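You operate a simulated robot arm through the tools that you are given. There is no shell and no other tool.

You run a simulated robot arm. Do the job below in one go: nothing can be reset, and whatever is moved stays where it is left.

Task
Shut the wall pipe valve, lock it with the red padlock and hang the SHUT tag beside it.
Fine: push the lock bolt up; the padlock hangs under it.

Only the result counts: the job must be done as asked and must still hold three seconds after the hand-in. Knocking over, shifting, dropping, spilling or breaking anything else fails it.

Robot
A 7-joint arm with a fingered hand, fixed in place. Base frame: the origin is at the foot of the arm, x ahead of it, y to its left, z up. Lengths are in m, angles in rad, forces in N, time in s.
With the tool pointing down near the work surface it reaches from about 0.52 to 0.92 m from the base axis. Its first joint turns from -2.601 to 2.601 rad. Payload 3.5 kg.
The TCP is the grasp point between the finger pads, 0.03 m short of the fingertips. In the tool frame z runs along the fingers and y along their closing line. The gripper opens to 0.104 m. The gripper's body begins 0.035 m behind the TCP. The gripper is a hand of 4 fingers: y runs from the thumb to the fingers, the wrist lies at [-0.015, -0.11, -0.186] in the tool frame.
Orientation is that of the tool frame in the base frame, as a unit quaternion [w, x, y, z]. With the fingers straight down and the wrist toward the robot, the tool's x, y and z point along [0, 1, 0], [1, 0, 0] and [0, 0, -1] of the base frame.

Tools
- The arm moves only by the tool send_rows. Its argument "deltas" is a list that holds one entry, the list of rows, each a list of 6 numbers: the shift along the tool's x, y, z in units of 100 mm (1.0 is 100 mm), then the turn, a rotation vector about the tool's x, y, z in units of 60 degrees (1.0 is 60 degrees). In form: [[[tx, ty, tz, ax, ay, az], ...]]. A call has 1 to 20 rows; each row is the pose to reach, as a shift and turn from the pose commanded when the call began, along the tool's axes at that moment. A call with a number of a shift or a turn outside -1 to 1 is refused whole. Each row takes 0.2 s and may step no farther than 0.05 m and 0.15 rad from the row before; otherwise, the whole call is refused. A pose out of reach is approached as far as the arm can. The call stops where the force on the tool passes 60 N (or 10 N more than at its start, if that is more) or the arm is blocked; 0.2 s more then pass. In this call time passes only in rows, and 0.2 s behind the last. It gives the time, the measured TCP pose, the force on the tool (base axes), the opening and the grip force at its end, in the units of the frame above (readings bear some noise), with the torque about the TCP (base axes, N m) and any sound that the robot's microphone picked up.
- Cameras (640 x 400 px; columns grow to the right, rows downward): "scene" is fixed at [0.4001, 0.6488, 1.6154]; the picture's right is [-0.96, -0.29, 0.00], its down [-0.11, 0.35, -0.93] and it looks along [0.27, -0.89, -0.37] (base axes); focal length 313 px, centre (320, 200). "wrist" rides on the gripper at [0.061, -0.092, -0.13] in the tool frame; the picture's right is [-0.81, 0.28, -0.52], its down [-0.53, -0.71, 0.46] and it looks along [-0.24, 0.64, 0.72] (tool axes); focal length 275 px, centre (320, 200). There is no depth. A picture from a camera that has moved, and an enlarged one, comes with that camera's place and axes in the base frame and with its lens.
- camera(camera): a new picture of that camera. It takes no simulated time.
- lift_body(by): slides the trunk up (or, below 0, down) by that many m; the arm rides with it, the base frame stays. It gives what a move gives, with no picture.
- finger_targets(index, middle, ring, thumb_bend, thumb_turn): sets how far each is bent, from 0 (flat) to 100 (curled in); at 30 the hand is open as for a grip, at 70 the pads meet at the TCP. One left out holds its place. A second passes; each finger stops where it meets its share of the squeeze, and holds until it gets a number again. It is the only way to open and close the hand. It gives what a move gives, with no picture; readings hold the bend of each and the force on the fingers (four entries, about 0 where the hand has none), thumb and palm. thumb_turn goes from beside the hand (0) to across from the fingers (100), as for a grip.
- close_up(camera, box): a new picture of the part [left, top, right, bottom] of that camera's present view, enlarged. It takes no simulated time.
- close_job(): hands the job in; it is judged then, once.

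Places have to be worked out from the pictures, the camera data and where the tool is seen. Open the gripper and draw the arm clear of the work before you hand the job in, unless the task says otherwise.

The tools are called after "Request:" as a command line: name --argument value ..., lists and objects as JSON in quotes. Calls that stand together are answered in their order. send_rows: Moves the arm, as the interface text tells. Its arguments: {"type":"object","properties":{"deltas":{"type":"array","items":{"type":"array","items":{"type":"array","items":{"type":"number"}}}}},"required":["deltas"]} The other tools are called the same way: lift_body (by) slides the trunk up or down; finger_targets (index, middle, ring, thumb_bend, thumb_turn) moves the fingers one by one; camera (camera) takes a picture; close_up (camera, box) takes an enlarged picture of a part of a camera's view; close_job () hands the job in.

At the start:

```text
time: 0.0
tcp_pos: [0.5643, -0.3287, 1.5075]
ee_rot: [0.0, 0.707, 0.707, 0.0]
contact_force: [0.0, -0.4, -0.8]
ft_torque: [-0.01, -0.01, -0.01]
opening: 0.1034
grasp_force: 0.1
shape: jaw
bend: [30.0, 30.0, 30.0, 30.0, 98.0]
finger forces: [0.0, 0.0, 0.1, 0.0, 0.1, 0.0]
trunk travel left (down, up): [-0.675, 0.035]
```

scene: 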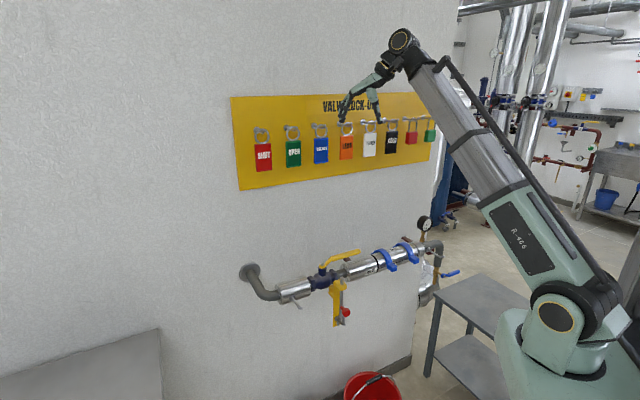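
wrist: 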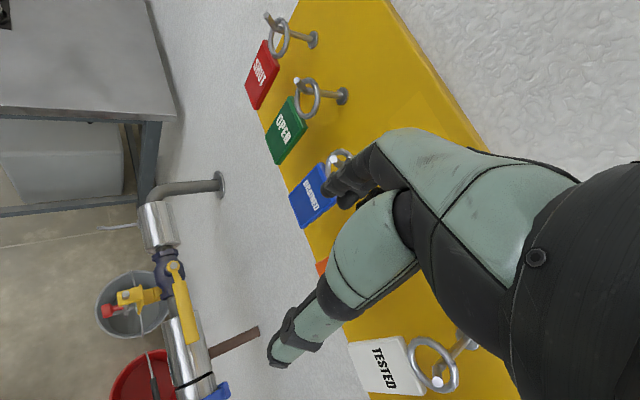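

I start by looking closely at the tag board and the valve before moving anything.

Request:
close_up --camera "scene" --box '[230, 90, 450, 210]'

Request:
close_up --camera "scene" --box '[230, 210, 470, 350]'

Request:
close_up --camera "wrist" --box '[80, 160, 260, 400]'

Request:
close_up --camera "wrist" --box '[220, 0, 420, 200]'

```text
2.91 times, centred on (340, 150) of scene
camera zoom: at [0.4001, 0.6488, 1.6154], right [-0.96, -0.29, 0.0], down [-0.11, 0.35, -0.93], along [0.27, -0.89, -0.37], focal length 911 px, centre (262, 346)
```

zoom: 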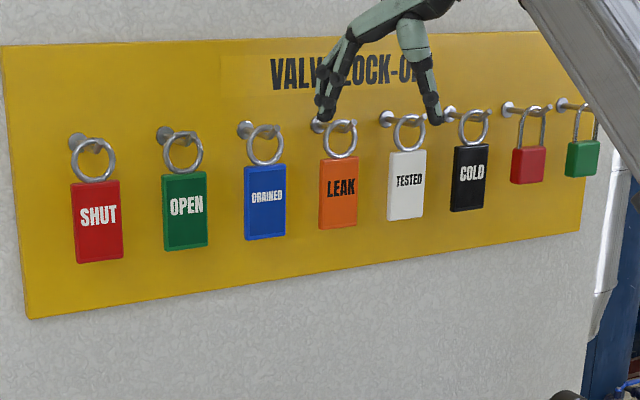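

```text
2.67 times, centred on (350, 280) of scene
camera zoom: at [0.4001, 0.6488, 1.6154], right [-0.96, -0.29, 0.0], down [-0.11, 0.35, -0.93], along [0.27, -0.89, -0.37], focal length 835 px, centre (240, -13)
```

zoom: 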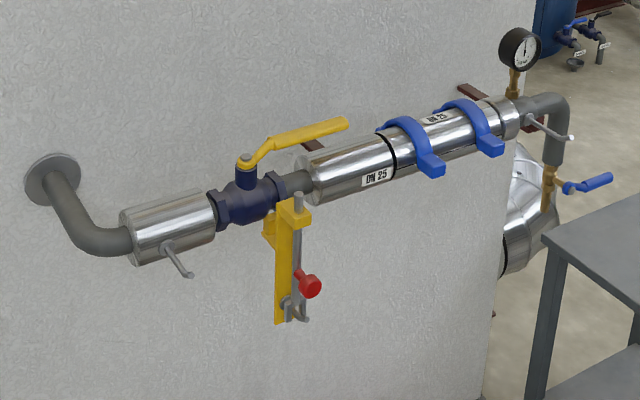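

```text
1.67 times, centred on (170, 280) of wrist
camera zoom: at [0.4747, -0.2674, 1.6385], right [0.28, -0.81, 0.52], down [-0.71, -0.53, -0.46], along [0.64, -0.24, -0.72], focal length 459 px, centre (570, 67)
```

zoom: 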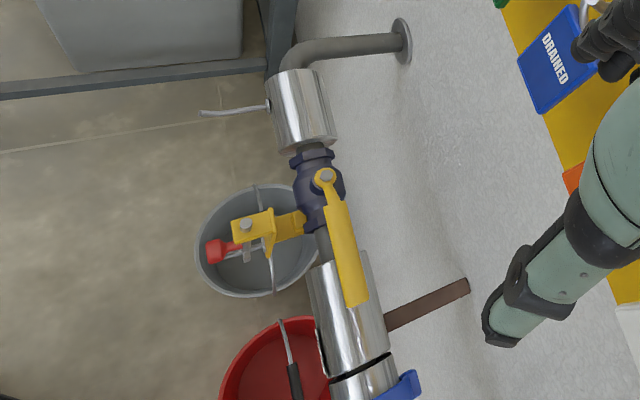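

```text
2.00 times, centred on (320, 100) of wrist
camera zoom: at [0.4747, -0.2674, 1.6385], right [0.28, -0.81, 0.52], down [-0.71, -0.53, -0.46], along [0.64, -0.24, -0.72], focal length 551 px, centre (320, 400)
```

zoom: 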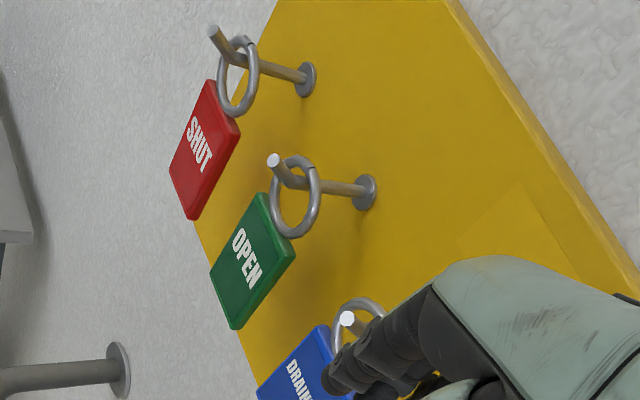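

The tag rings triangulate to a 45° wall (SHUT ring near (0.84,-0.20,1.45)), and the valve stem is near (0.66,-0.23,1.01). I want tighter close-ups of the lock bracket, the pegs and the padlock.

Request:
close_up --camera "scene" --box '[310, 240, 380, 335]'

Request:
close_up --camera "scene" --box '[260, 255, 340, 315]'

Request:
close_up --camera "scene" --box '[380, 105, 450, 155]'

Request:
close_up --camera "wrist" --box '[80, 230, 220, 340]'

Request:
close_up --camera "scene" --box '[240, 115, 310, 180]'

```text
4.21 times, centred on (345, 288) of scene
camera zoom: at [0.4001, 0.6488, 1.6154], right [-0.96, -0.29, 0.0], down [-0.11, 0.35, -0.93], along [0.27, -0.89, -0.37], focal length 1319 px, centre (215, -168)
```

zoom: 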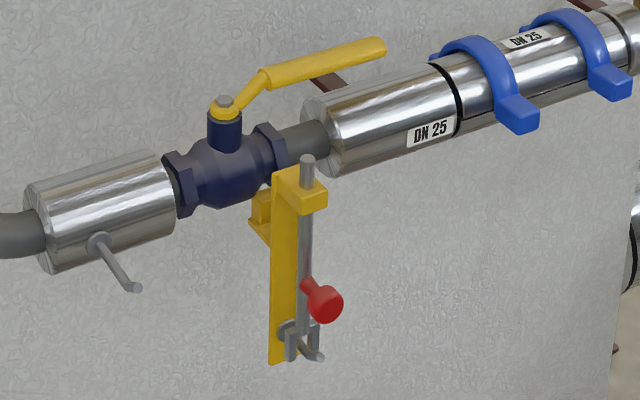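

```text
6.67 times, centred on (300, 285) of scene
camera zoom: at [0.4001, 0.6488, 1.6154], right [-0.96, -0.29, 0.0], down [-0.11, 0.35, -0.93], along [0.27, -0.89, -0.37], focal length 2088 px, centre (453, -367)
```

zoom: 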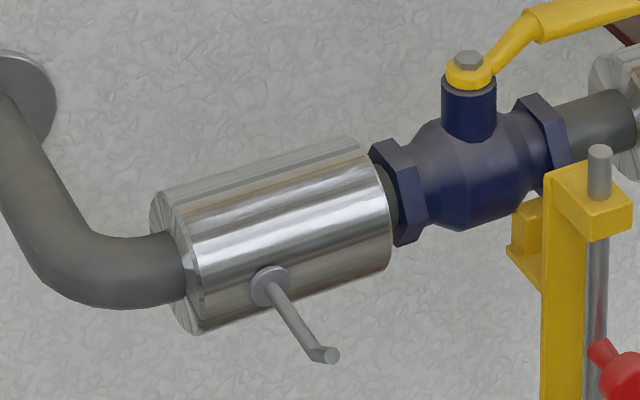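

```text
8.00 times, centred on (415, 130) of scene
camera zoom: at [0.4001, 0.6488, 1.6154], right [-0.96, -0.29, 0.0], down [-0.11, 0.35, -0.93], along [0.27, -0.89, -0.37], focal length 2506 px, centre (-440, 760)
```

zoom: 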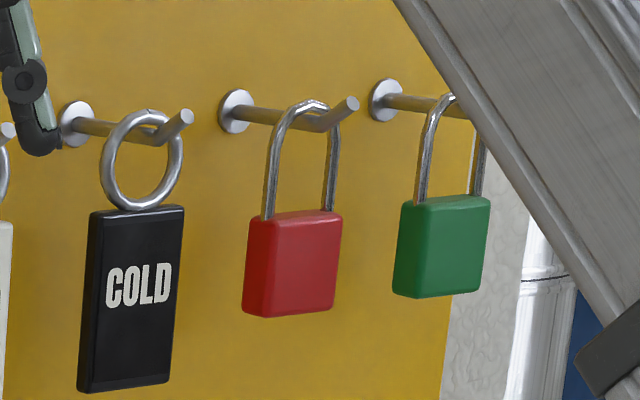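

```text
3.64 times, centred on (150, 285) of wrist
camera zoom: at [0.4747, -0.2674, 1.6385], right [0.28, -0.81, 0.52], down [-0.71, -0.53, -0.46], along [0.64, -0.24, -0.72], focal length 1001 px, centre (938, -109)
```

zoom: 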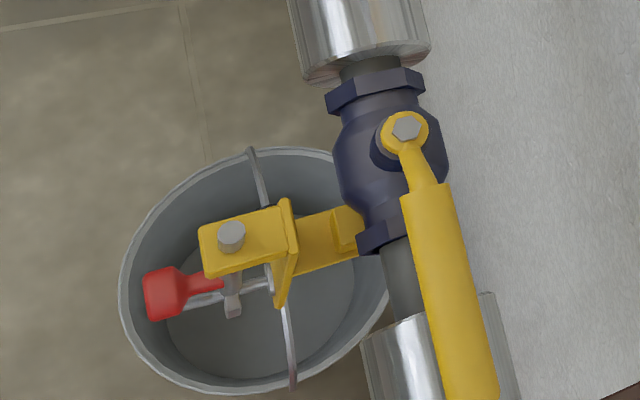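

```text
6.15 times, centred on (275, 148) of scene
camera zoom: at [0.4001, 0.6488, 1.6154], right [-0.96, -0.29, 0.0], down [-0.11, 0.35, -0.93], along [0.27, -0.89, -0.37], focal length 1928 px, centre (597, 523)
```

zoom: 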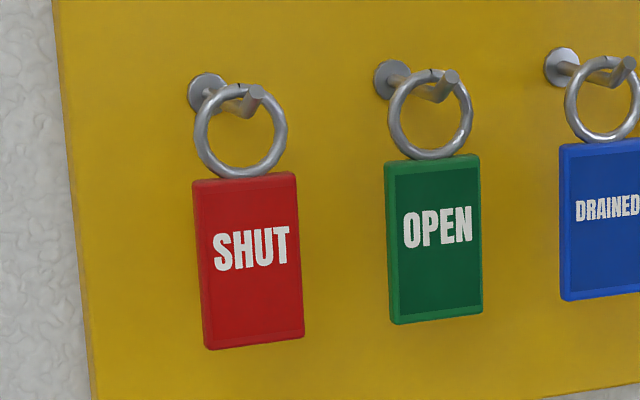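

Bolt top ≈ (0.58,-0.19,1.0); the knob sticks out along the wall normal near (0.556,-0.167,0.885), and the padlock peg is at the bracket foot around z≈0.82. I turn the tool 45° so that its closing line points at the wall, staying at this height.

Request:
send_rows --deltas '[[[0, 0, 0, 0, 0, 0.125], [0, 0, 0, 0, 0, 0.25], [0, 0, 0, 0, 0, 0.375], [0, 0, 0, 0, 0, 0.5], [0, 0, 0, 0, 0, 0.625], [0, 0, 0, 0, 0, 0.75]]]'

```text
time: 1.4
tcp_pos: [0.5651, -0.3284, 1.5096]
ee_rot: [0.001, 0.924, 0.382, 0.0]
contact_force: [0.3, 0.0, -0.7]
ft_torque: [0.01, -0.02, 0.0]
opening: 0.1036
grasp_force: 0.0
shape: jaw
bend: [30.0, 30.0, 30.0, 30.0, 98.0]
finger forces: [0.0, 0.1, 0.1, 0.0, 0.0, 0.1]
trunk travel left (down, up): [-0.675, 0.035]
```

The tool now faces the wall (x along u, y along -n). I lower the trunk partway to get a nearer look at the valve.

Request:
lift_body --by -0.25

Request:
camera --camera "wrist"

Request:
camera --camera "scene"

```text
time: 4.0
tcp_pos: [0.5655, -0.3281, 1.2593]
ee_rot: [0.0, 0.924, 0.382, 0.0]
contact_force: [0.9, 1.0, -1.3]
ft_torque: [-0.01, 0.03, 0.02]
opening: 0.1035
grasp_force: 0.1
shape: jaw
bend: [30.0, 30.0, 30.0, 30.0, 98.0]
finger forces: [0.0, 0.0, 0.0, 0.0, 0.0, 0.1]
trunk travel left (down, up): [-0.425, 0.285]
```

```text
taken
camera wrist: at [0.5453, -0.2208, 1.3889], right [-0.38, -0.77, 0.52], down [-0.88, 0.13, -0.46], along [0.28, -0.63, -0.72], focal length 275 px, centre (320, 200)
```

wrist: 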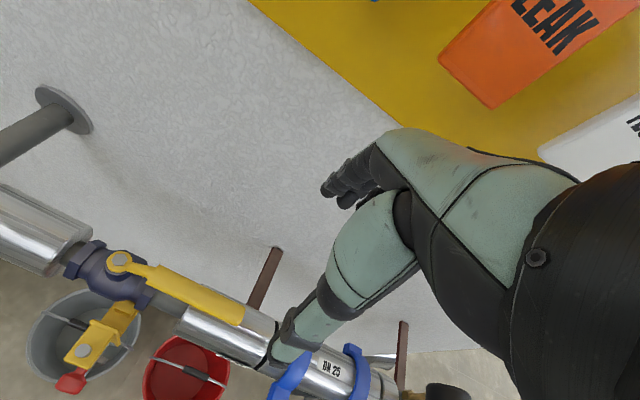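

```text
taken
```

scene: 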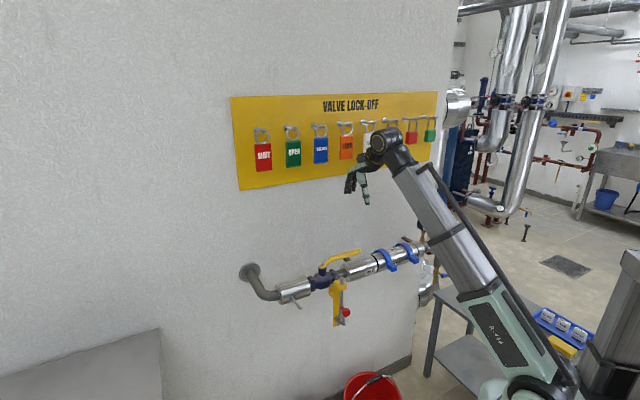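

Handle, bolt and bracket are all visible from the wrist now. I enlarge that view to refine the positions.

Request:
close_up --camera "wrist" --box '[20, 220, 280, 400]'

Request:
close_up --camera "scene" --box '[340, 140, 400, 220]'

Request:
close_up --camera "scene" --box '[310, 240, 370, 280]'

Request:
close_up --camera "scene" --box '[320, 280, 365, 330]'

```text
2.22 times, centred on (150, 310) of wrist
camera zoom: at [0.5453, -0.2208, 1.3889], right [-0.38, -0.77, 0.52], down [-0.88, 0.13, -0.46], along [0.28, -0.63, -0.72], focal length 612 px, centre (698, -44)
```

zoom: 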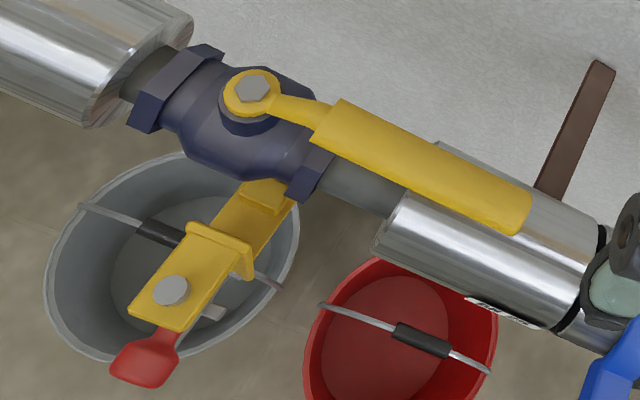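

```text
5.00 times, centred on (370, 180) of scene
camera zoom: at [0.4001, 0.6488, 1.6154], right [-0.96, -0.29, 0.0], down [-0.11, 0.35, -0.93], along [0.27, -0.89, -0.37], focal length 1566 px, centre (70, 300)
```

zoom: 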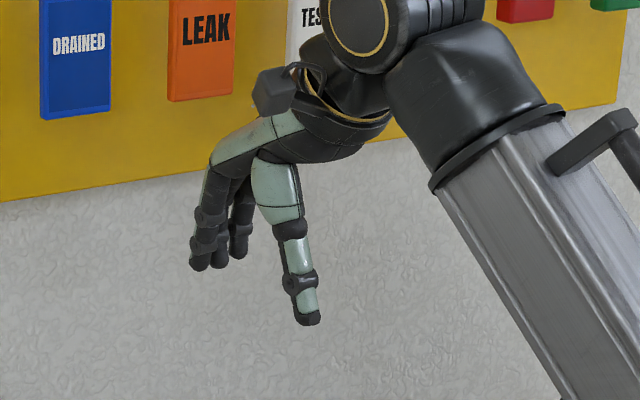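

```text
10.00 times, centred on (340, 260) of scene
camera zoom: at [0.4001, 0.6488, 1.6154], right [-0.96, -0.29, 0.0], down [-0.11, 0.35, -0.93], along [0.27, -0.89, -0.37], focal length 3132 px, centre (120, -400)
```

zoom: 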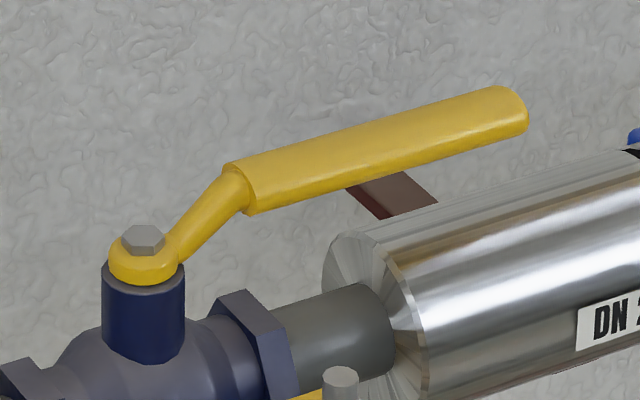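

```text
8.00 times, centred on (342, 305) of scene
camera zoom: at [0.4001, 0.6488, 1.6154], right [-0.96, -0.29, 0.0], down [-0.11, 0.35, -0.93], along [0.27, -0.89, -0.37], focal length 2506 px, centre (140, -640)
```

zoom: 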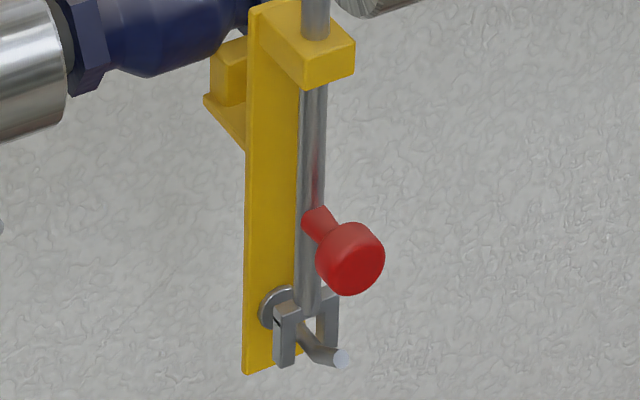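

Refined: handle pivot at (0.659,-0.233), handle sleeve parallel to the wall, about 0.11–0.155 from the pivot and z≈1.01–1.03. I shift so the fingers will come down on the wall side of the handle tip and the thumb on the robot side, then lower the trunk partway.

Request:
send_rows --deltas '[[[0.08, -0.29, 0, 0, 0, 0]]]'

Request:
lift_body --by -0.15

Request:
camera --camera "wrist"

Request:
close_up --camera "scene" --box '[300, 190, 420, 290]'

```text
time: 4.4
tcp_pos: [0.5489, -0.3019, 1.2591]
ee_rot: [0.0, 0.924, 0.383, -0.001]
contact_force: [-0.4, 0.0, 0.6]
ft_torque: [-0.01, -0.03, 0.03]
opening: 0.1037
grasp_force: 0.0
shape: jaw
bend: [30.0, 30.0, 30.0, 30.0, 98.0]
finger forces: [0.1, 0.0, 0.0, 0.0, 0.0, 0.0]
trunk travel left (down, up): [-0.425, 0.285]
```

```text
time: 6.1
tcp_pos: [0.5496, -0.301, 1.109]
ee_rot: [0.0, 0.924, 0.383, -0.001]
contact_force: [0.2, 0.0, -0.3]
ft_torque: [-0.01, -0.02, -0.01]
opening: 0.1036
grasp_force: 0.0
shape: jaw
bend: [30.0, 30.0, 30.0, 30.0, 98.0]
finger forces: [0.0, 0.1, 0.1, 0.0, 0.0, 0.0]
trunk travel left (down, up): [-0.275, 0.435]
```

```text
taken
camera wrist: at [0.5289, -0.1936, 1.2395], right [-0.38, -0.77, 0.52], down [-0.88, 0.13, -0.46], along [0.28, -0.63, -0.72], focal length 275 px, centre (320, 200)
```

wrist: 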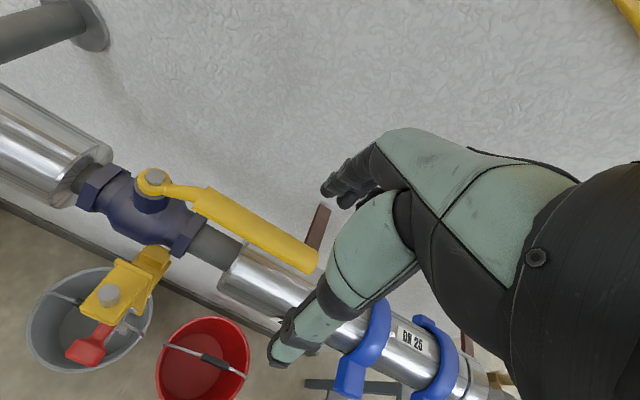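

```text
4.00 times, centred on (360, 240) of scene
camera zoom: at [0.4001, 0.6488, 1.6154], right [-0.96, -0.29, 0.0], down [-0.11, 0.35, -0.93], along [0.27, -0.89, -0.37], focal length 1253 px, centre (160, 40)
```

zoom: 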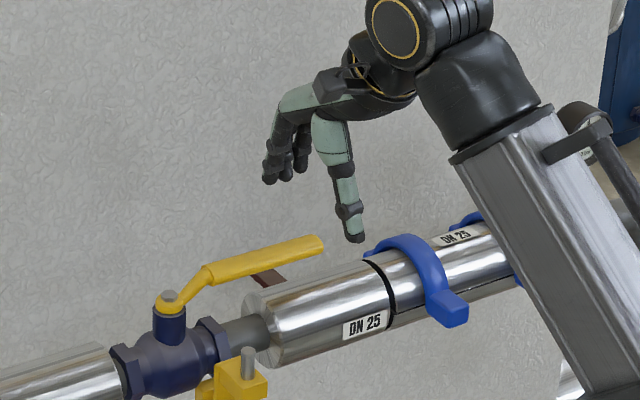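

The handle tip re-measures at U≈0.15, N≈-0.63, so the finger row will land just behind it. I descend 77 mm in small steps, watching the force.

Request:
send_rows --deltas '[[[0, 0, 0.2, 0, 0, 0], [0, 0, 0.4, 0, 0, 0], [0, 0, 0.55, 0, 0, 0], [0, 0, 0.68, 0, 0, 0], [0, 0, 0.77, 0, 0, 0]]]'

Request:
camera --camera "wrist"

Request:
close_up --camera "scene" --box '[300, 200, 420, 300]'

```text
time: 7.3
tcp_pos: [0.5474, -0.3005, 1.0328]
ee_rot: [0.001, 0.924, 0.382, -0.001]
contact_force: [-0.1, -0.8, 0.4]
ft_torque: [-0.01, 0.01, -0.01]
opening: 0.1038
grasp_force: 0.1
shape: jaw
bend: [30.0, 30.0, 30.0, 30.0, 98.0]
finger forces: [0.6, 0.1, 0.0, 0.0, 0.0, 0.0]
trunk travel left (down, up): [-0.275, 0.435]
```

```text
taken
camera wrist: at [0.5277, -0.1931, 1.1626], right [-0.38, -0.77, 0.52], down [-0.88, 0.13, -0.46], along [0.28, -0.63, -0.72], focal length 275 px, centre (320, 200)
```

wrist: 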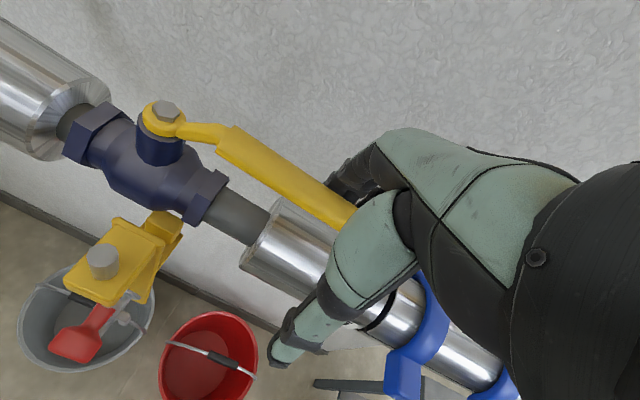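

```text
4.00 times, centred on (360, 250) of scene
camera zoom: at [0.4001, 0.6488, 1.6154], right [-0.96, -0.29, 0.0], down [-0.11, 0.35, -0.93], along [0.27, -0.89, -0.37], focal length 1253 px, centre (160, 0)
```

zoom: 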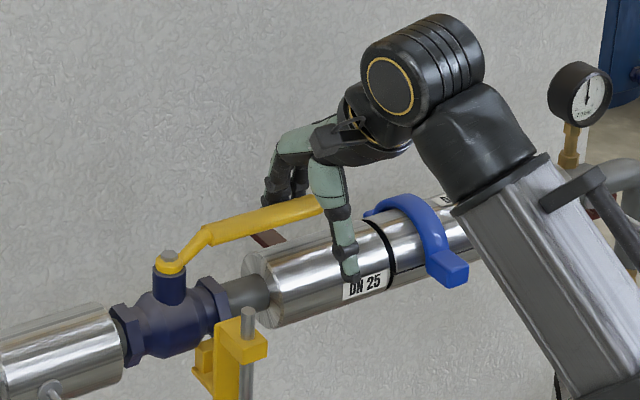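

Fingers sit behind the handle with no real contact force. Now I swing the handle clockwise around the pivot, with the tool turning along, to about 45°.

Request:
send_rows --deltas '[[[0.059, -0.221, 0, 0, 0, 0.125], [0.145, -0.398, 0, 0, 0, 0.25], [0.247, -0.537, 0, 0, 0, 0.375], [0.366, -0.662, 0, 0, 0, 0.5], [0.501, -0.771, 0, 0, 0, 0.625], [0.648, -0.86, 0, 0, 0, 0.75]]]'

Request:
camera --camera "wrist"

Request:
close_up --camera "scene" --box '[300, 200, 420, 300]'

```text
time: 8.7
tcp_pos: [0.5388, -0.2065, 1.0245]
ee_rot: [0.004, 1.0, 0.001, 0.005]
contact_force: [-1.8, -6.1, 6.8]
ft_torque: [-0.3, -0.07, -0.17]
opening: 0.1037
grasp_force: 0.0
shape: jaw
bend: [27.0, 30.0, 30.0, 30.0, 98.0]
finger forces: [8.2, 0.0, 0.0, 0.0, 0.1, 0.0]
out of reach, approached as far as the arm can: row 6
trunk travel left (down, up): [-0.275, 0.435]
```

```text
taken
camera wrist: at [0.6005, -0.1137, 1.1548], right [-0.81, -0.27, 0.51], down [-0.53, 0.71, -0.46], along [-0.24, -0.65, -0.72], focal length 275 px, centre (320, 200)
```

wrist: 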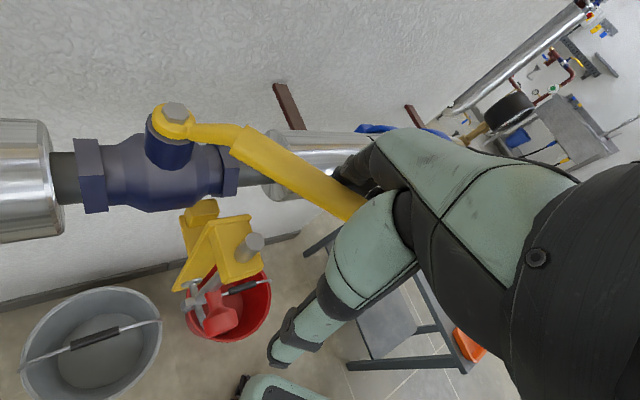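

```text
4.00 times, centred on (360, 250) of scene
camera zoom: at [0.4001, 0.6488, 1.6154], right [-0.96, -0.29, 0.0], down [-0.11, 0.35, -0.93], along [0.27, -0.89, -0.37], focal length 1253 px, centre (160, 0)
```

zoom: 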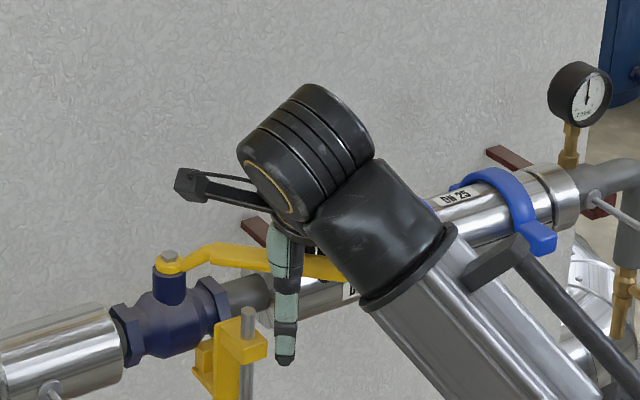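

The handle turned roughly 35–40°, but the last row was short of reach. I look at the whole arm to see what limits it.

Request:
camera --camera "scene"

Request:
close_up --camera "wrist" --box '[140, 90, 400, 350]'

```text
taken
```

scene: 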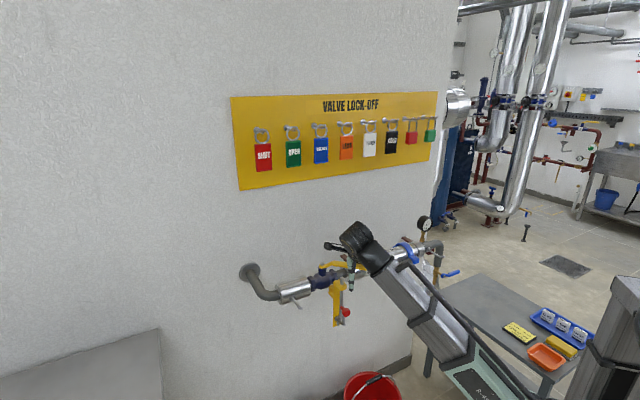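

```text
1.54 times, centred on (270, 220) of wrist
camera zoom: at [0.6005, -0.1137, 1.1548], right [-0.81, -0.27, 0.51], down [-0.53, 0.71, -0.46], along [-0.24, -0.65, -0.72], focal length 424 px, centre (397, 169)
```

zoom: 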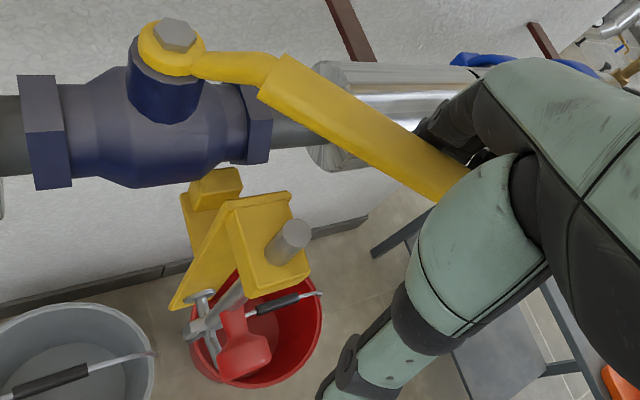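

The wrist is high above the lowered shoulder, which likely causes the limit. I raise the trunk 0.2 m (fingers lift straight off the handle) so the arm can work lower relative to its trunk.

Request:
lift_body --by 0.2

Request:
camera --camera "scene"

Request:
camera --camera "wrist"

```text
time: 10.9
tcp_pos: [0.5393, -0.2057, 1.2237]
ee_rot: [0.003, 1.0, 0.002, 0.004]
contact_force: [-0.4, -0.6, 1.2]
ft_torque: [0.0, 0.0, 0.0]
opening: 0.104
grasp_force: 0.0
shape: jaw
bend: [30.0, 30.0, 30.0, 30.0, 98.0]
finger forces: [0.0, 0.0, 0.0, 0.0, 0.1, 0.0]
trunk travel left (down, up): [-0.475, 0.235]
```

```text
taken
```

scene: 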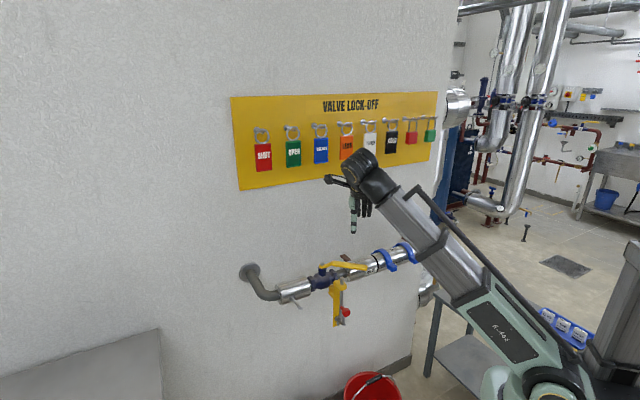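

```text
taken
camera wrist: at [0.6012, -0.1135, 1.3537], right [-0.81, -0.28, 0.51], down [-0.53, 0.71, -0.46], along [-0.23, -0.65, -0.72], focal length 275 px, centre (320, 200)
```

wrist: 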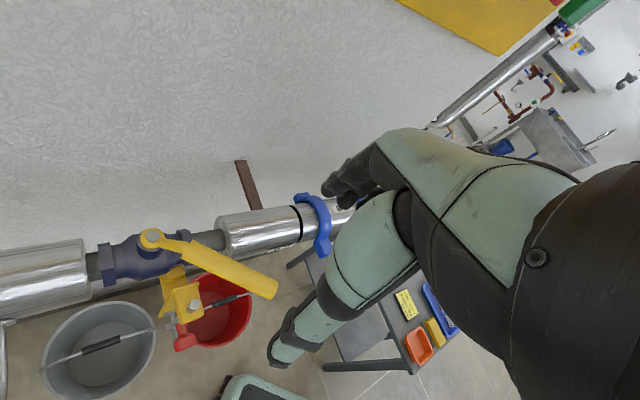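

The handle stands about 41° turned and stays put. I offset slightly so the fingers clear its back face and come down 90 mm, checking what pose is actually reached.

Request:
send_rows --deltas '[[[-0.083, 0.085, 0.0, 0, 0, 0], [-0.083, 0.085, 0.3, 0, 0, 0], [-0.083, 0.085, 0.6, 0, 0, 0], [-0.083, 0.085, 0.9, 0, 0, 0]]]'

```text
time: 11.9
tcp_pos: [0.5341, -0.2137, 1.1322]
ee_rot: [0.003, 1.0, 0.003, 0.003]
contact_force: [-0.1, -0.3, 0.5]
ft_torque: [-0.01, 0.03, -0.01]
opening: 0.1039
grasp_force: 0.0
shape: jaw
bend: [30.0, 30.0, 30.0, 30.0, 98.0]
finger forces: [0.0, 0.1, 0.0, 0.0, 0.1, 0.0]
trunk travel left (down, up): [-0.475, 0.235]
```

Reached as commanded. I go the remaining 100 mm down behind the handle.

Request:
send_rows --deltas '[[[-0.03, 0.01, 0.25, 0, 0, 0], [-0.03, 0.01, 0.5, 0, 0, 0], [-0.03, 0.01, 0.75, 0, 0, 0], [-0.03, 0.01, 0.9, 0, 0, 0], [-0.03, 0.01, 1.0, 0, 0, 0]]]'

Request:
camera --camera "wrist"

```text
time: 13.1
tcp_pos: [0.5286, -0.2162, 1.0327]
ee_rot: [0.002, 1.0, 0.004, 0.004]
contact_force: [0.1, 0.7, -0.1]
ft_torque: [0.0, 0.0, 0.03]
opening: 0.104
grasp_force: 0.2
shape: jaw
bend: [30.0, 30.0, 30.0, 30.0, 98.0]
finger forces: [0.0, 0.0, 0.0, 0.1, 0.0, 0.0]
trunk travel left (down, up): [-0.475, 0.235]
```

```text
taken
camera wrist: at [0.591, -0.1243, 1.1617], right [-0.81, -0.28, 0.51], down [-0.53, 0.71, -0.46], along [-0.23, -0.65, -0.72], focal length 275 px, centre (320, 200)
```

wrist: 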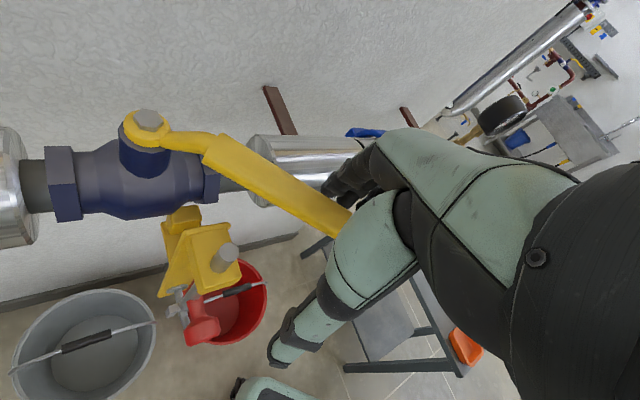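

Fingers are again just behind the handle. I swing it further along the arc, to about 75°.

Request:
send_rows --deltas '[[[0.036, -0.284, 0, 0, 0, 0.033], [0.1, -0.435, 0, 0, 0, 0.15], [0.183, -0.576, 0, 0, 0, 0.267], [0.282, -0.706, 0, 0, 0, 0.383], [0.397, -0.824, 0, 0, 0, 0.5]]]'

Request:
camera --camera "wrist"

Request:
camera --camera "scene"

```text
time: 14.3
tcp_pos: [0.5791, -0.1758, 0.9871]
ee_rot: [0.003, 0.969, -0.246, 0.021]
contact_force: [-8.8, -6.7, 15.1]
ft_torque: [-0.14, -0.32, -0.19]
opening: 0.1036
grasp_force: 0.1
shape: jaw
bend: [29.0, 30.0, 30.0, 30.0, 98.0]
finger forces: [14.7, 0.0, 0.0, 0.1, 0.0, 0.0]
out of reach, approached as far as the arm can: row 4, 5
trunk travel left (down, up): [-0.475, 0.235]
```

```text
taken
camera wrist: at [0.6731, -0.1228, 1.1208], right [-0.86, 0.15, 0.48], down [-0.11, 0.87, -0.47], along [-0.49, -0.46, -0.74], focal length 275 px, centre (320, 200)
```

wrist: 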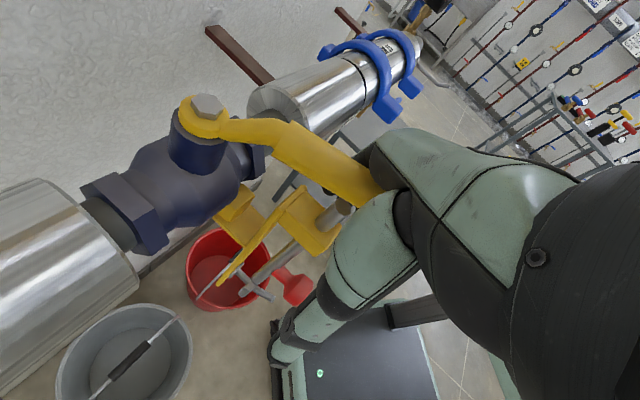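

```text
taken
```

scene: 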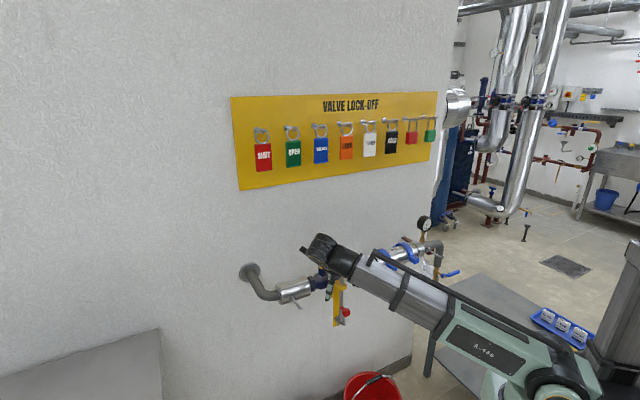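

The arm ran into a yaw limit and sank to z≈0.987, so I stop this approach. I lift straight up with the trunk off the handle, then look again.

Request:
lift_body --by 0.15

Request:
camera --camera "wrist"

Request:
close_up --camera "scene" --box '[290, 220, 410, 330]'

```text
time: 16.1
tcp_pos: [0.5809, -0.1751, 1.1353]
ee_rot: [0.003, 0.969, -0.245, 0.019]
contact_force: [0.1, 0.1, 0.0]
ft_torque: [0.0, 0.0, -0.01]
opening: 0.1039
grasp_force: 0.0
shape: jaw
bend: [30.0, 30.0, 30.0, 30.0, 98.0]
finger forces: [0.0, 0.0, 0.0, 0.0, 0.0, 0.1]
trunk travel left (down, up): [-0.625, 0.085]
```

```text
taken
camera wrist: at [0.6751, -0.1223, 1.2691], right [-0.86, 0.15, 0.48], down [-0.11, 0.87, -0.47], along [-0.49, -0.46, -0.74], focal length 275 px, centre (320, 200)
```

wrist: 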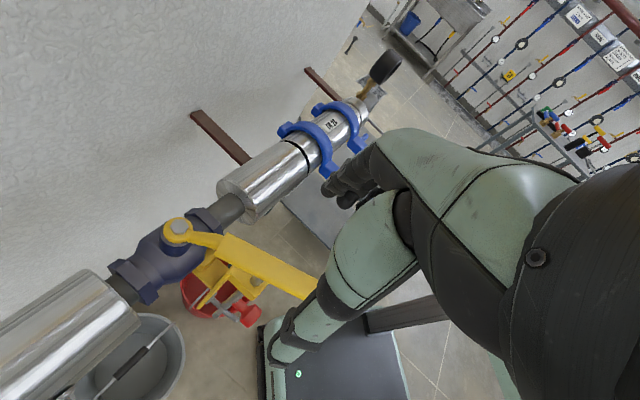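

```text
3.64 times, centred on (350, 275) of scene
camera zoom: at [0.4001, 0.6488, 1.6154], right [-0.96, -0.29, 0.0], down [-0.11, 0.35, -0.93], along [0.27, -0.89, -0.37], focal length 1139 px, centre (211, -73)
```

zoom: 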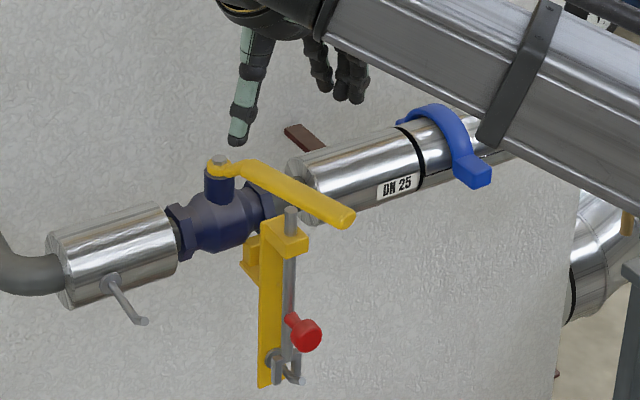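

The handle now stands about 70° turned. I will finish it with the thumb as a pusher from the other side, which needs the tool turned back the comfortable way (closing line toward azimuth ≈22°); I rotate in place at this height.

Request:
send_rows --deltas '[[[0, 0, 0, 0, 0, -0.13], [0, 0, 0, 0, 0, -0.26], [0, 0, 0, 0, 0, -0.39], [0, 0, 0, 0, 0, -0.52], [0, 0, 0, 0, 0, -0.65], [0, 0, 0, 0, 0, -0.783]]]'

Request:
send_rows --deltas '[[[0, 0, 0, 0, 0, -0.13], [0, 0, 0, 0, 0, -0.26], [0, 0, 0, 0, 0, -0.39], [0, 0, 0, 0, 0, -0.52], [0, 0, 0, 0, 0, -0.65], [0, 0, 0, 0, 0, -0.783]]]'

Request:
send_rows --deltas '[[[0, 0, 0, 0, 0, -0.13], [0, 0, 0, 0, 0, -0.26], [0, 0, 0, 0, 0, -0.39], [0, 0, 0, 0, 0, -0.52], [0, 0, 0, 0, 0, -0.65], [0, 0, 0, 0, 0, -0.783]]]'

Request:
camera --camera "scene"

Request:
camera --camera "wrist"

```text
time: 17.4
tcp_pos: [0.58, -0.1768, 1.1355]
ee_rot: [0.01, 0.986, 0.163, 0.017]
contact_force: [0.1, 0.3, 0.4]
ft_torque: [0.01, 0.01, 0.03]
opening: 0.1036
grasp_force: 0.1
shape: jaw
bend: [30.0, 30.0, 30.0, 30.0, 98.0]
finger forces: [0.0, 0.0, 0.0, 0.1, 0.0, 0.0]
trunk travel left (down, up): [-0.625, 0.085]
```

```text
time: 18.9
tcp_pos: [0.5808, -0.1761, 1.1366]
ee_rot: [0.016, 0.84, 0.543, 0.011]
contact_force: [-0.2, 0.2, 0.6]
ft_torque: [0.01, -0.03, -0.01]
opening: 0.1037
grasp_force: 0.0
shape: jaw
bend: [30.0, 30.0, 30.0, 30.0, 98.0]
finger forces: [0.1, 0.0, 0.0, 0.0, 0.0, 0.0]
trunk travel left (down, up): [-0.625, 0.085]
```

```text
time: 20.2
tcp_pos: [0.5815, -0.1753, 1.1351]
ee_rot: [0.019, 0.553, 0.833, 0.004]
contact_force: [0.0, -0.8, -0.8]
ft_torque: [-0.01, 0.03, 0.0]
opening: 0.1037
grasp_force: 0.0
shape: jaw
bend: [30.0, 30.0, 30.0, 30.0, 98.0]
finger forces: [0.0, 0.0, 0.0, 0.1, 0.0, 0.0]
trunk travel left (down, up): [-0.625, 0.085]
```

```text
taken
```

scene: 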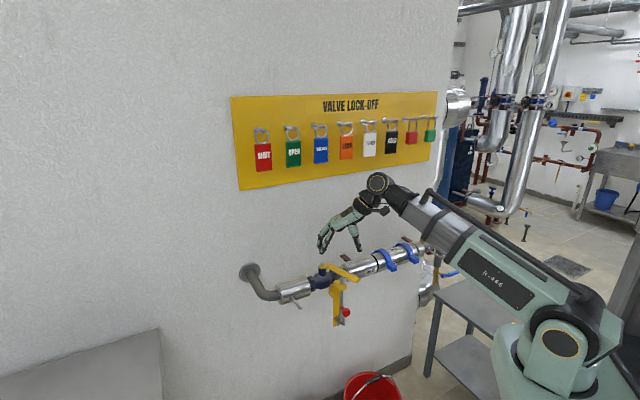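

```text
taken
camera wrist: at [0.47, -0.1526, 1.2623], right [0.55, -0.63, 0.55], down [-0.43, -0.77, -0.46], along [0.71, 0.01, -0.7], focal length 275 px, centre (320, 200)
```

wrist: 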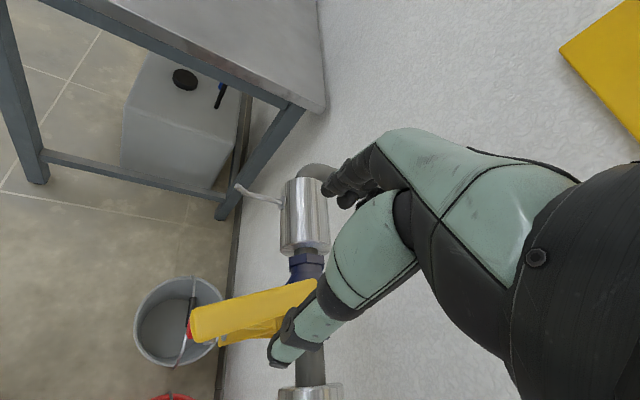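

The tool is at azimuth ≈23° with the thumb on the handle's back side. I zoom to measure the handle edge versus the thumb before going down.

Request:
close_up --camera "wrist" --box '[130, 230, 360, 400]'

Request:
close_up --camera "scene" --box '[300, 190, 400, 290]'

```text
2.35 times, centred on (245, 315) of wrist
camera zoom: at [0.47, -0.1526, 1.2623], right [0.55, -0.63, 0.55], down [-0.43, -0.77, -0.46], along [0.71, 0.01, -0.7], focal length 648 px, centre (496, -71)
```

zoom: 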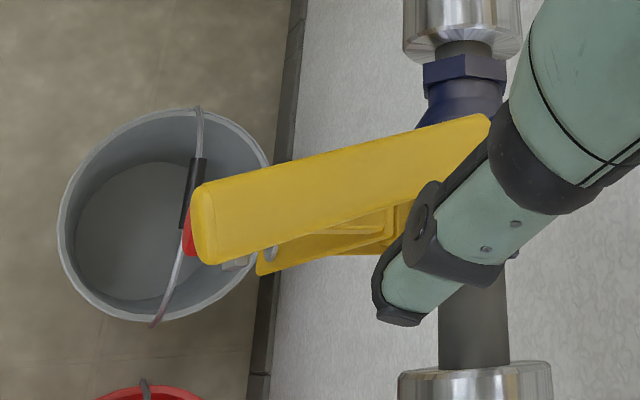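

```text
4.00 times, centred on (350, 240) of scene
camera zoom: at [0.4001, 0.6488, 1.6154], right [-0.96, -0.29, 0.0], down [-0.11, 0.35, -0.93], along [0.27, -0.89, -0.37], focal length 1253 px, centre (200, 40)
```

zoom: 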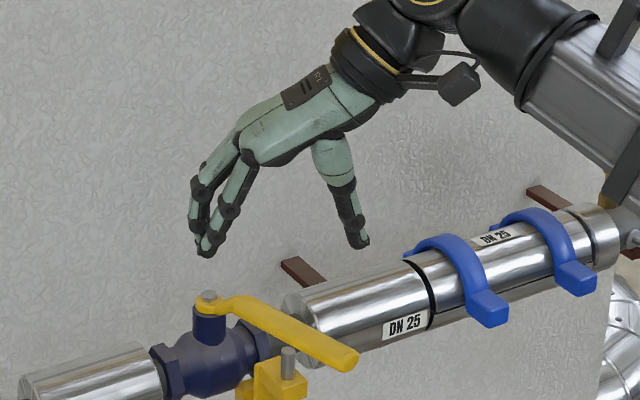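

Handle end at (0.523,-0.166), so about 71–72° turned; the thumb tip is on its back side with room. I first remove the small tool tilt and set the xy position.

Request:
send_rows --deltas '[[[-0.081, 0.077, 0, 0.0264, 0.026, 0]]]'

Request:
send_rows --deltas '[[[0, 0, 0.2, 0, 0, 0], [0, 0, 0.4, 0, 0, 0], [0, 0, 0.6, 0, 0, 0], [0, 0, 0.75, 0, 0, 0]]]'

Request:
close_up --camera "scene" --box '[300, 200, 400, 300]'

Request:
camera --camera "wrist"

```text
time: 20.6
tcp_pos: [0.5914, -0.1799, 1.1376]
ee_rot: [0.001, 0.553, 0.833, 0.0]
contact_force: [0.2, 0.5, -0.1]
ft_torque: [-0.02, -0.02, 0.01]
opening: 0.1035
grasp_force: 0.1
shape: jaw
bend: [30.0, 30.0, 30.0, 30.0, 98.0]
finger forces: [0.0, 0.1, 0.1, 0.0, 0.0, 0.1]
trunk travel left (down, up): [-0.625, 0.085]
```

```text
time: 21.6
tcp_pos: [0.5909, -0.1796, 1.0623]
ee_rot: [0.0, 0.555, 0.832, -0.001]
contact_force: [0.0, 0.7, -0.2]
ft_torque: [-0.02, 0.01, -0.04]
opening: 0.1039
grasp_force: 0.0
shape: jaw
bend: [30.0, 30.0, 30.0, 30.0, 98.0]
finger forces: [0.0, 0.0, 0.1, 0.1, 0.0, 0.1]
trunk travel left (down, up): [-0.625, 0.085]
```

```text
4.00 times, centred on (350, 250) of scene
camera zoom: at [0.4001, 0.6488, 1.6154], right [-0.96, -0.29, 0.0], down [-0.11, 0.35, -0.93], along [0.27, -0.89, -0.37], focal length 1253 px, centre (200, 0)
```

zoom: 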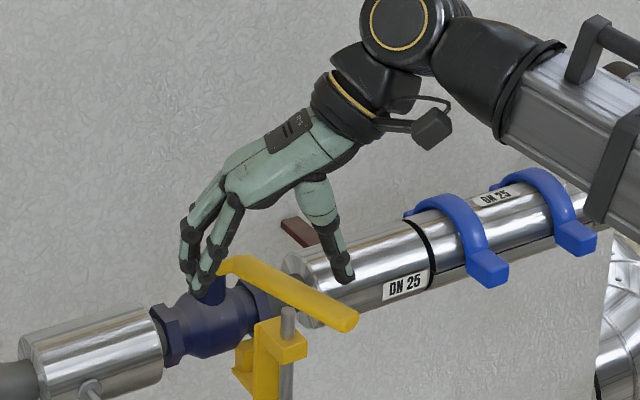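

```text
taken
camera wrist: at [0.4842, -0.159, 1.1918], right [0.57, -0.64, 0.52], down [-0.45, -0.77, -0.46], along [0.69, 0.02, -0.72], focal length 275 px, centre (320, 200)
```

wrist: 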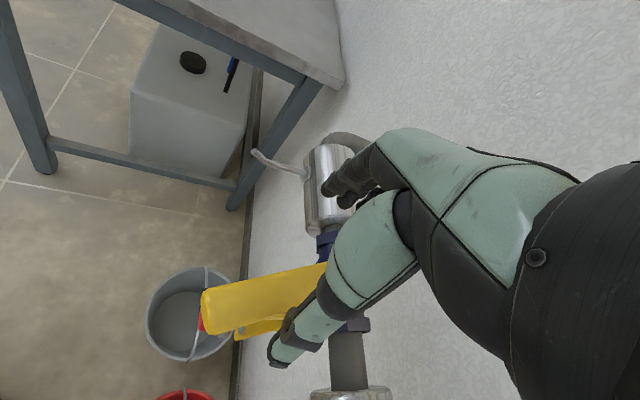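

Thumb is on the back side of the handle and the fingers are clear in front. I descend the last 42 mm.

Request:
send_rows --deltas '[[[0, 0, 0.15, 0, 0, 0], [0, 0, 0.3, 0, 0, 0], [0, 0, 0.42, 0, 0, 0]]]'

Request:
close_up --camera "wrist" --box '[160, 200, 400, 400]'

```text
time: 22.4
tcp_pos: [0.5889, -0.18, 1.0206]
ee_rot: [0.001, 0.554, 0.832, 0.0]
contact_force: [-0.5, -0.9, 2.5]
ft_torque: [0.04, 0.05, 0.06]
opening: 0.1039
grasp_force: 0.2
shape: jaw
bend: [30.0, 30.0, 30.0, 29.0, 98.0]
finger forces: [0.1, 0.0, 0.1, 0.0, 2.2, 0.0]
trunk travel left (down, up): [-0.625, 0.085]
```

```text
2.00 times, centred on (280, 300) of wrist
camera zoom: at [0.4833, -0.159, 1.1501], right [0.57, -0.64, 0.52], down [-0.45, -0.77, -0.46], along [0.69, 0.02, -0.72], focal length 551 px, centre (400, 0)
```

zoom: 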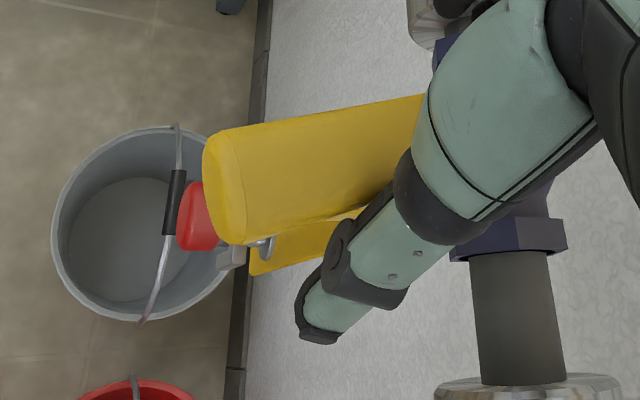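

The thumb touches the handle lightly (2 N). I push along the arc toward about 89°.

Request:
send_rows --deltas '[[[0.058, 0.048, 0, 0, 0, 0], [0.117, 0.096, 0, 0, 0, 0], [0.165, 0.142, 0, 0, 0, 0], [0.212, 0.187, 0, 0, 0, 0], [0.255, 0.238, 0, 0, 0, 0], [0.296, 0.288, 0, 0, 0, 0]]]'

Request:
close_up --camera "wrist" --box '[160, 200, 400, 400]'

Request:
close_up --camera "scene" --box '[300, 200, 400, 300]'

```text
time: 23.9
tcp_pos: [0.6045, -0.1427, 1.0194]
ee_rot: [0.001, 0.555, 0.832, 0.001]
contact_force: [-0.5, -7.3, 5.2]
ft_torque: [0.02, 0.17, 0.31]
opening: 0.1037
grasp_force: 0.0
shape: jaw
bend: [30.0, 30.0, 30.0, 27.0, 100.0]
finger forces: [0.0, 0.1, 0.1, 0.0, 7.2, 0.0]
trunk travel left (down, up): [-0.625, 0.085]
```

```text
2.00 times, centred on (280, 300) of wrist
camera zoom: at [0.4984, -0.1214, 1.1498], right [0.56, -0.64, 0.52], down [-0.45, -0.77, -0.46], along [0.69, 0.02, -0.72], focal length 551 px, centre (400, 0)
```

zoom: 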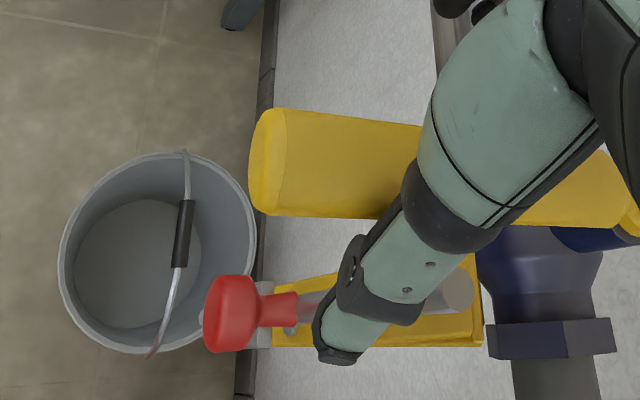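

```text
4.00 times, centred on (350, 250) of scene
camera zoom: at [0.4001, 0.6488, 1.6154], right [-0.96, -0.29, 0.0], down [-0.11, 0.35, -0.93], along [0.27, -0.89, -0.37], focal length 1253 px, centre (200, 0)
```

zoom: 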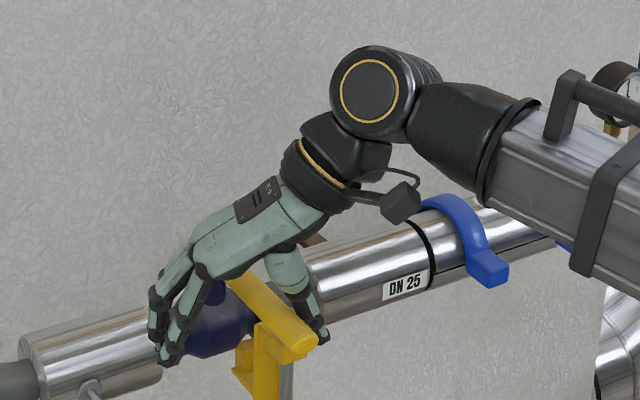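

The handle reads about 88–91° now. I push a little further to find the end stop.

Request:
send_rows --deltas '[[[0.03, 0.045, 0, 0, 0, 0], [0.06, 0.09, 0, 0, 0, 0], [0.085, 0.135, 0, 0, 0, 0]]]'

Request:
close_up --camera "wrist" --box '[160, 200, 400, 400]'

Request:
close_up --camera "scene" --box '[300, 200, 400, 300]'

```text
time: 24.6
tcp_pos: [0.6109, -0.1335, 1.0207]
ee_rot: [0.0, 0.556, 0.831, 0.0]
contact_force: [-32.6, -38.6, 2.4]
ft_torque: [0.49, -0.34, 1.03]
opening: 0.1038
grasp_force: 0.0
shape: jaw
bend: [30.0, 30.0, 30.0, 8.0, 100.0]
finger forces: [0.0, 0.0, 0.0, 0.0, 42.2, 0.0]
trunk travel left (down, up): [-0.625, 0.085]
```

```text
2.00 times, centred on (280, 300) of wrist
camera zoom: at [0.5046, -0.1124, 1.15], right [0.56, -0.64, 0.52], down [-0.45, -0.77, -0.45], along [0.69, 0.02, -0.72], focal length 551 px, centre (400, 0)
```

zoom: 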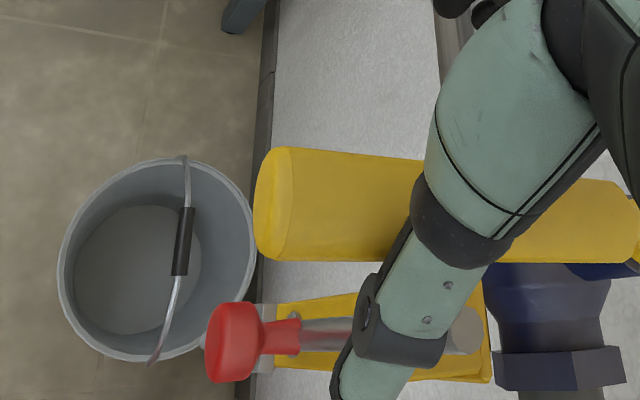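

```text
4.00 times, centred on (350, 250) of scene
camera zoom: at [0.4001, 0.6488, 1.6154], right [-0.96, -0.29, 0.0], down [-0.11, 0.35, -0.93], along [0.27, -0.89, -0.37], focal length 1253 px, centre (200, 0)
```

zoom: 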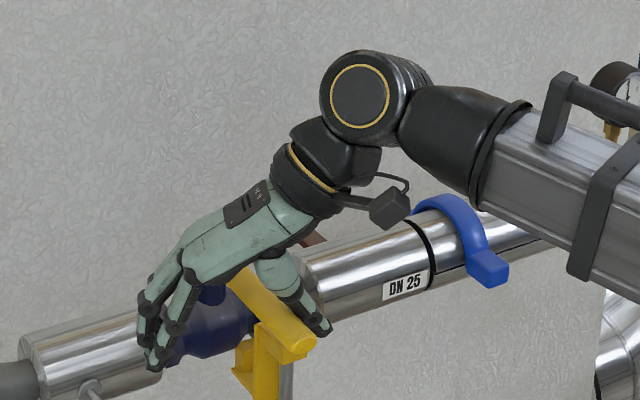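

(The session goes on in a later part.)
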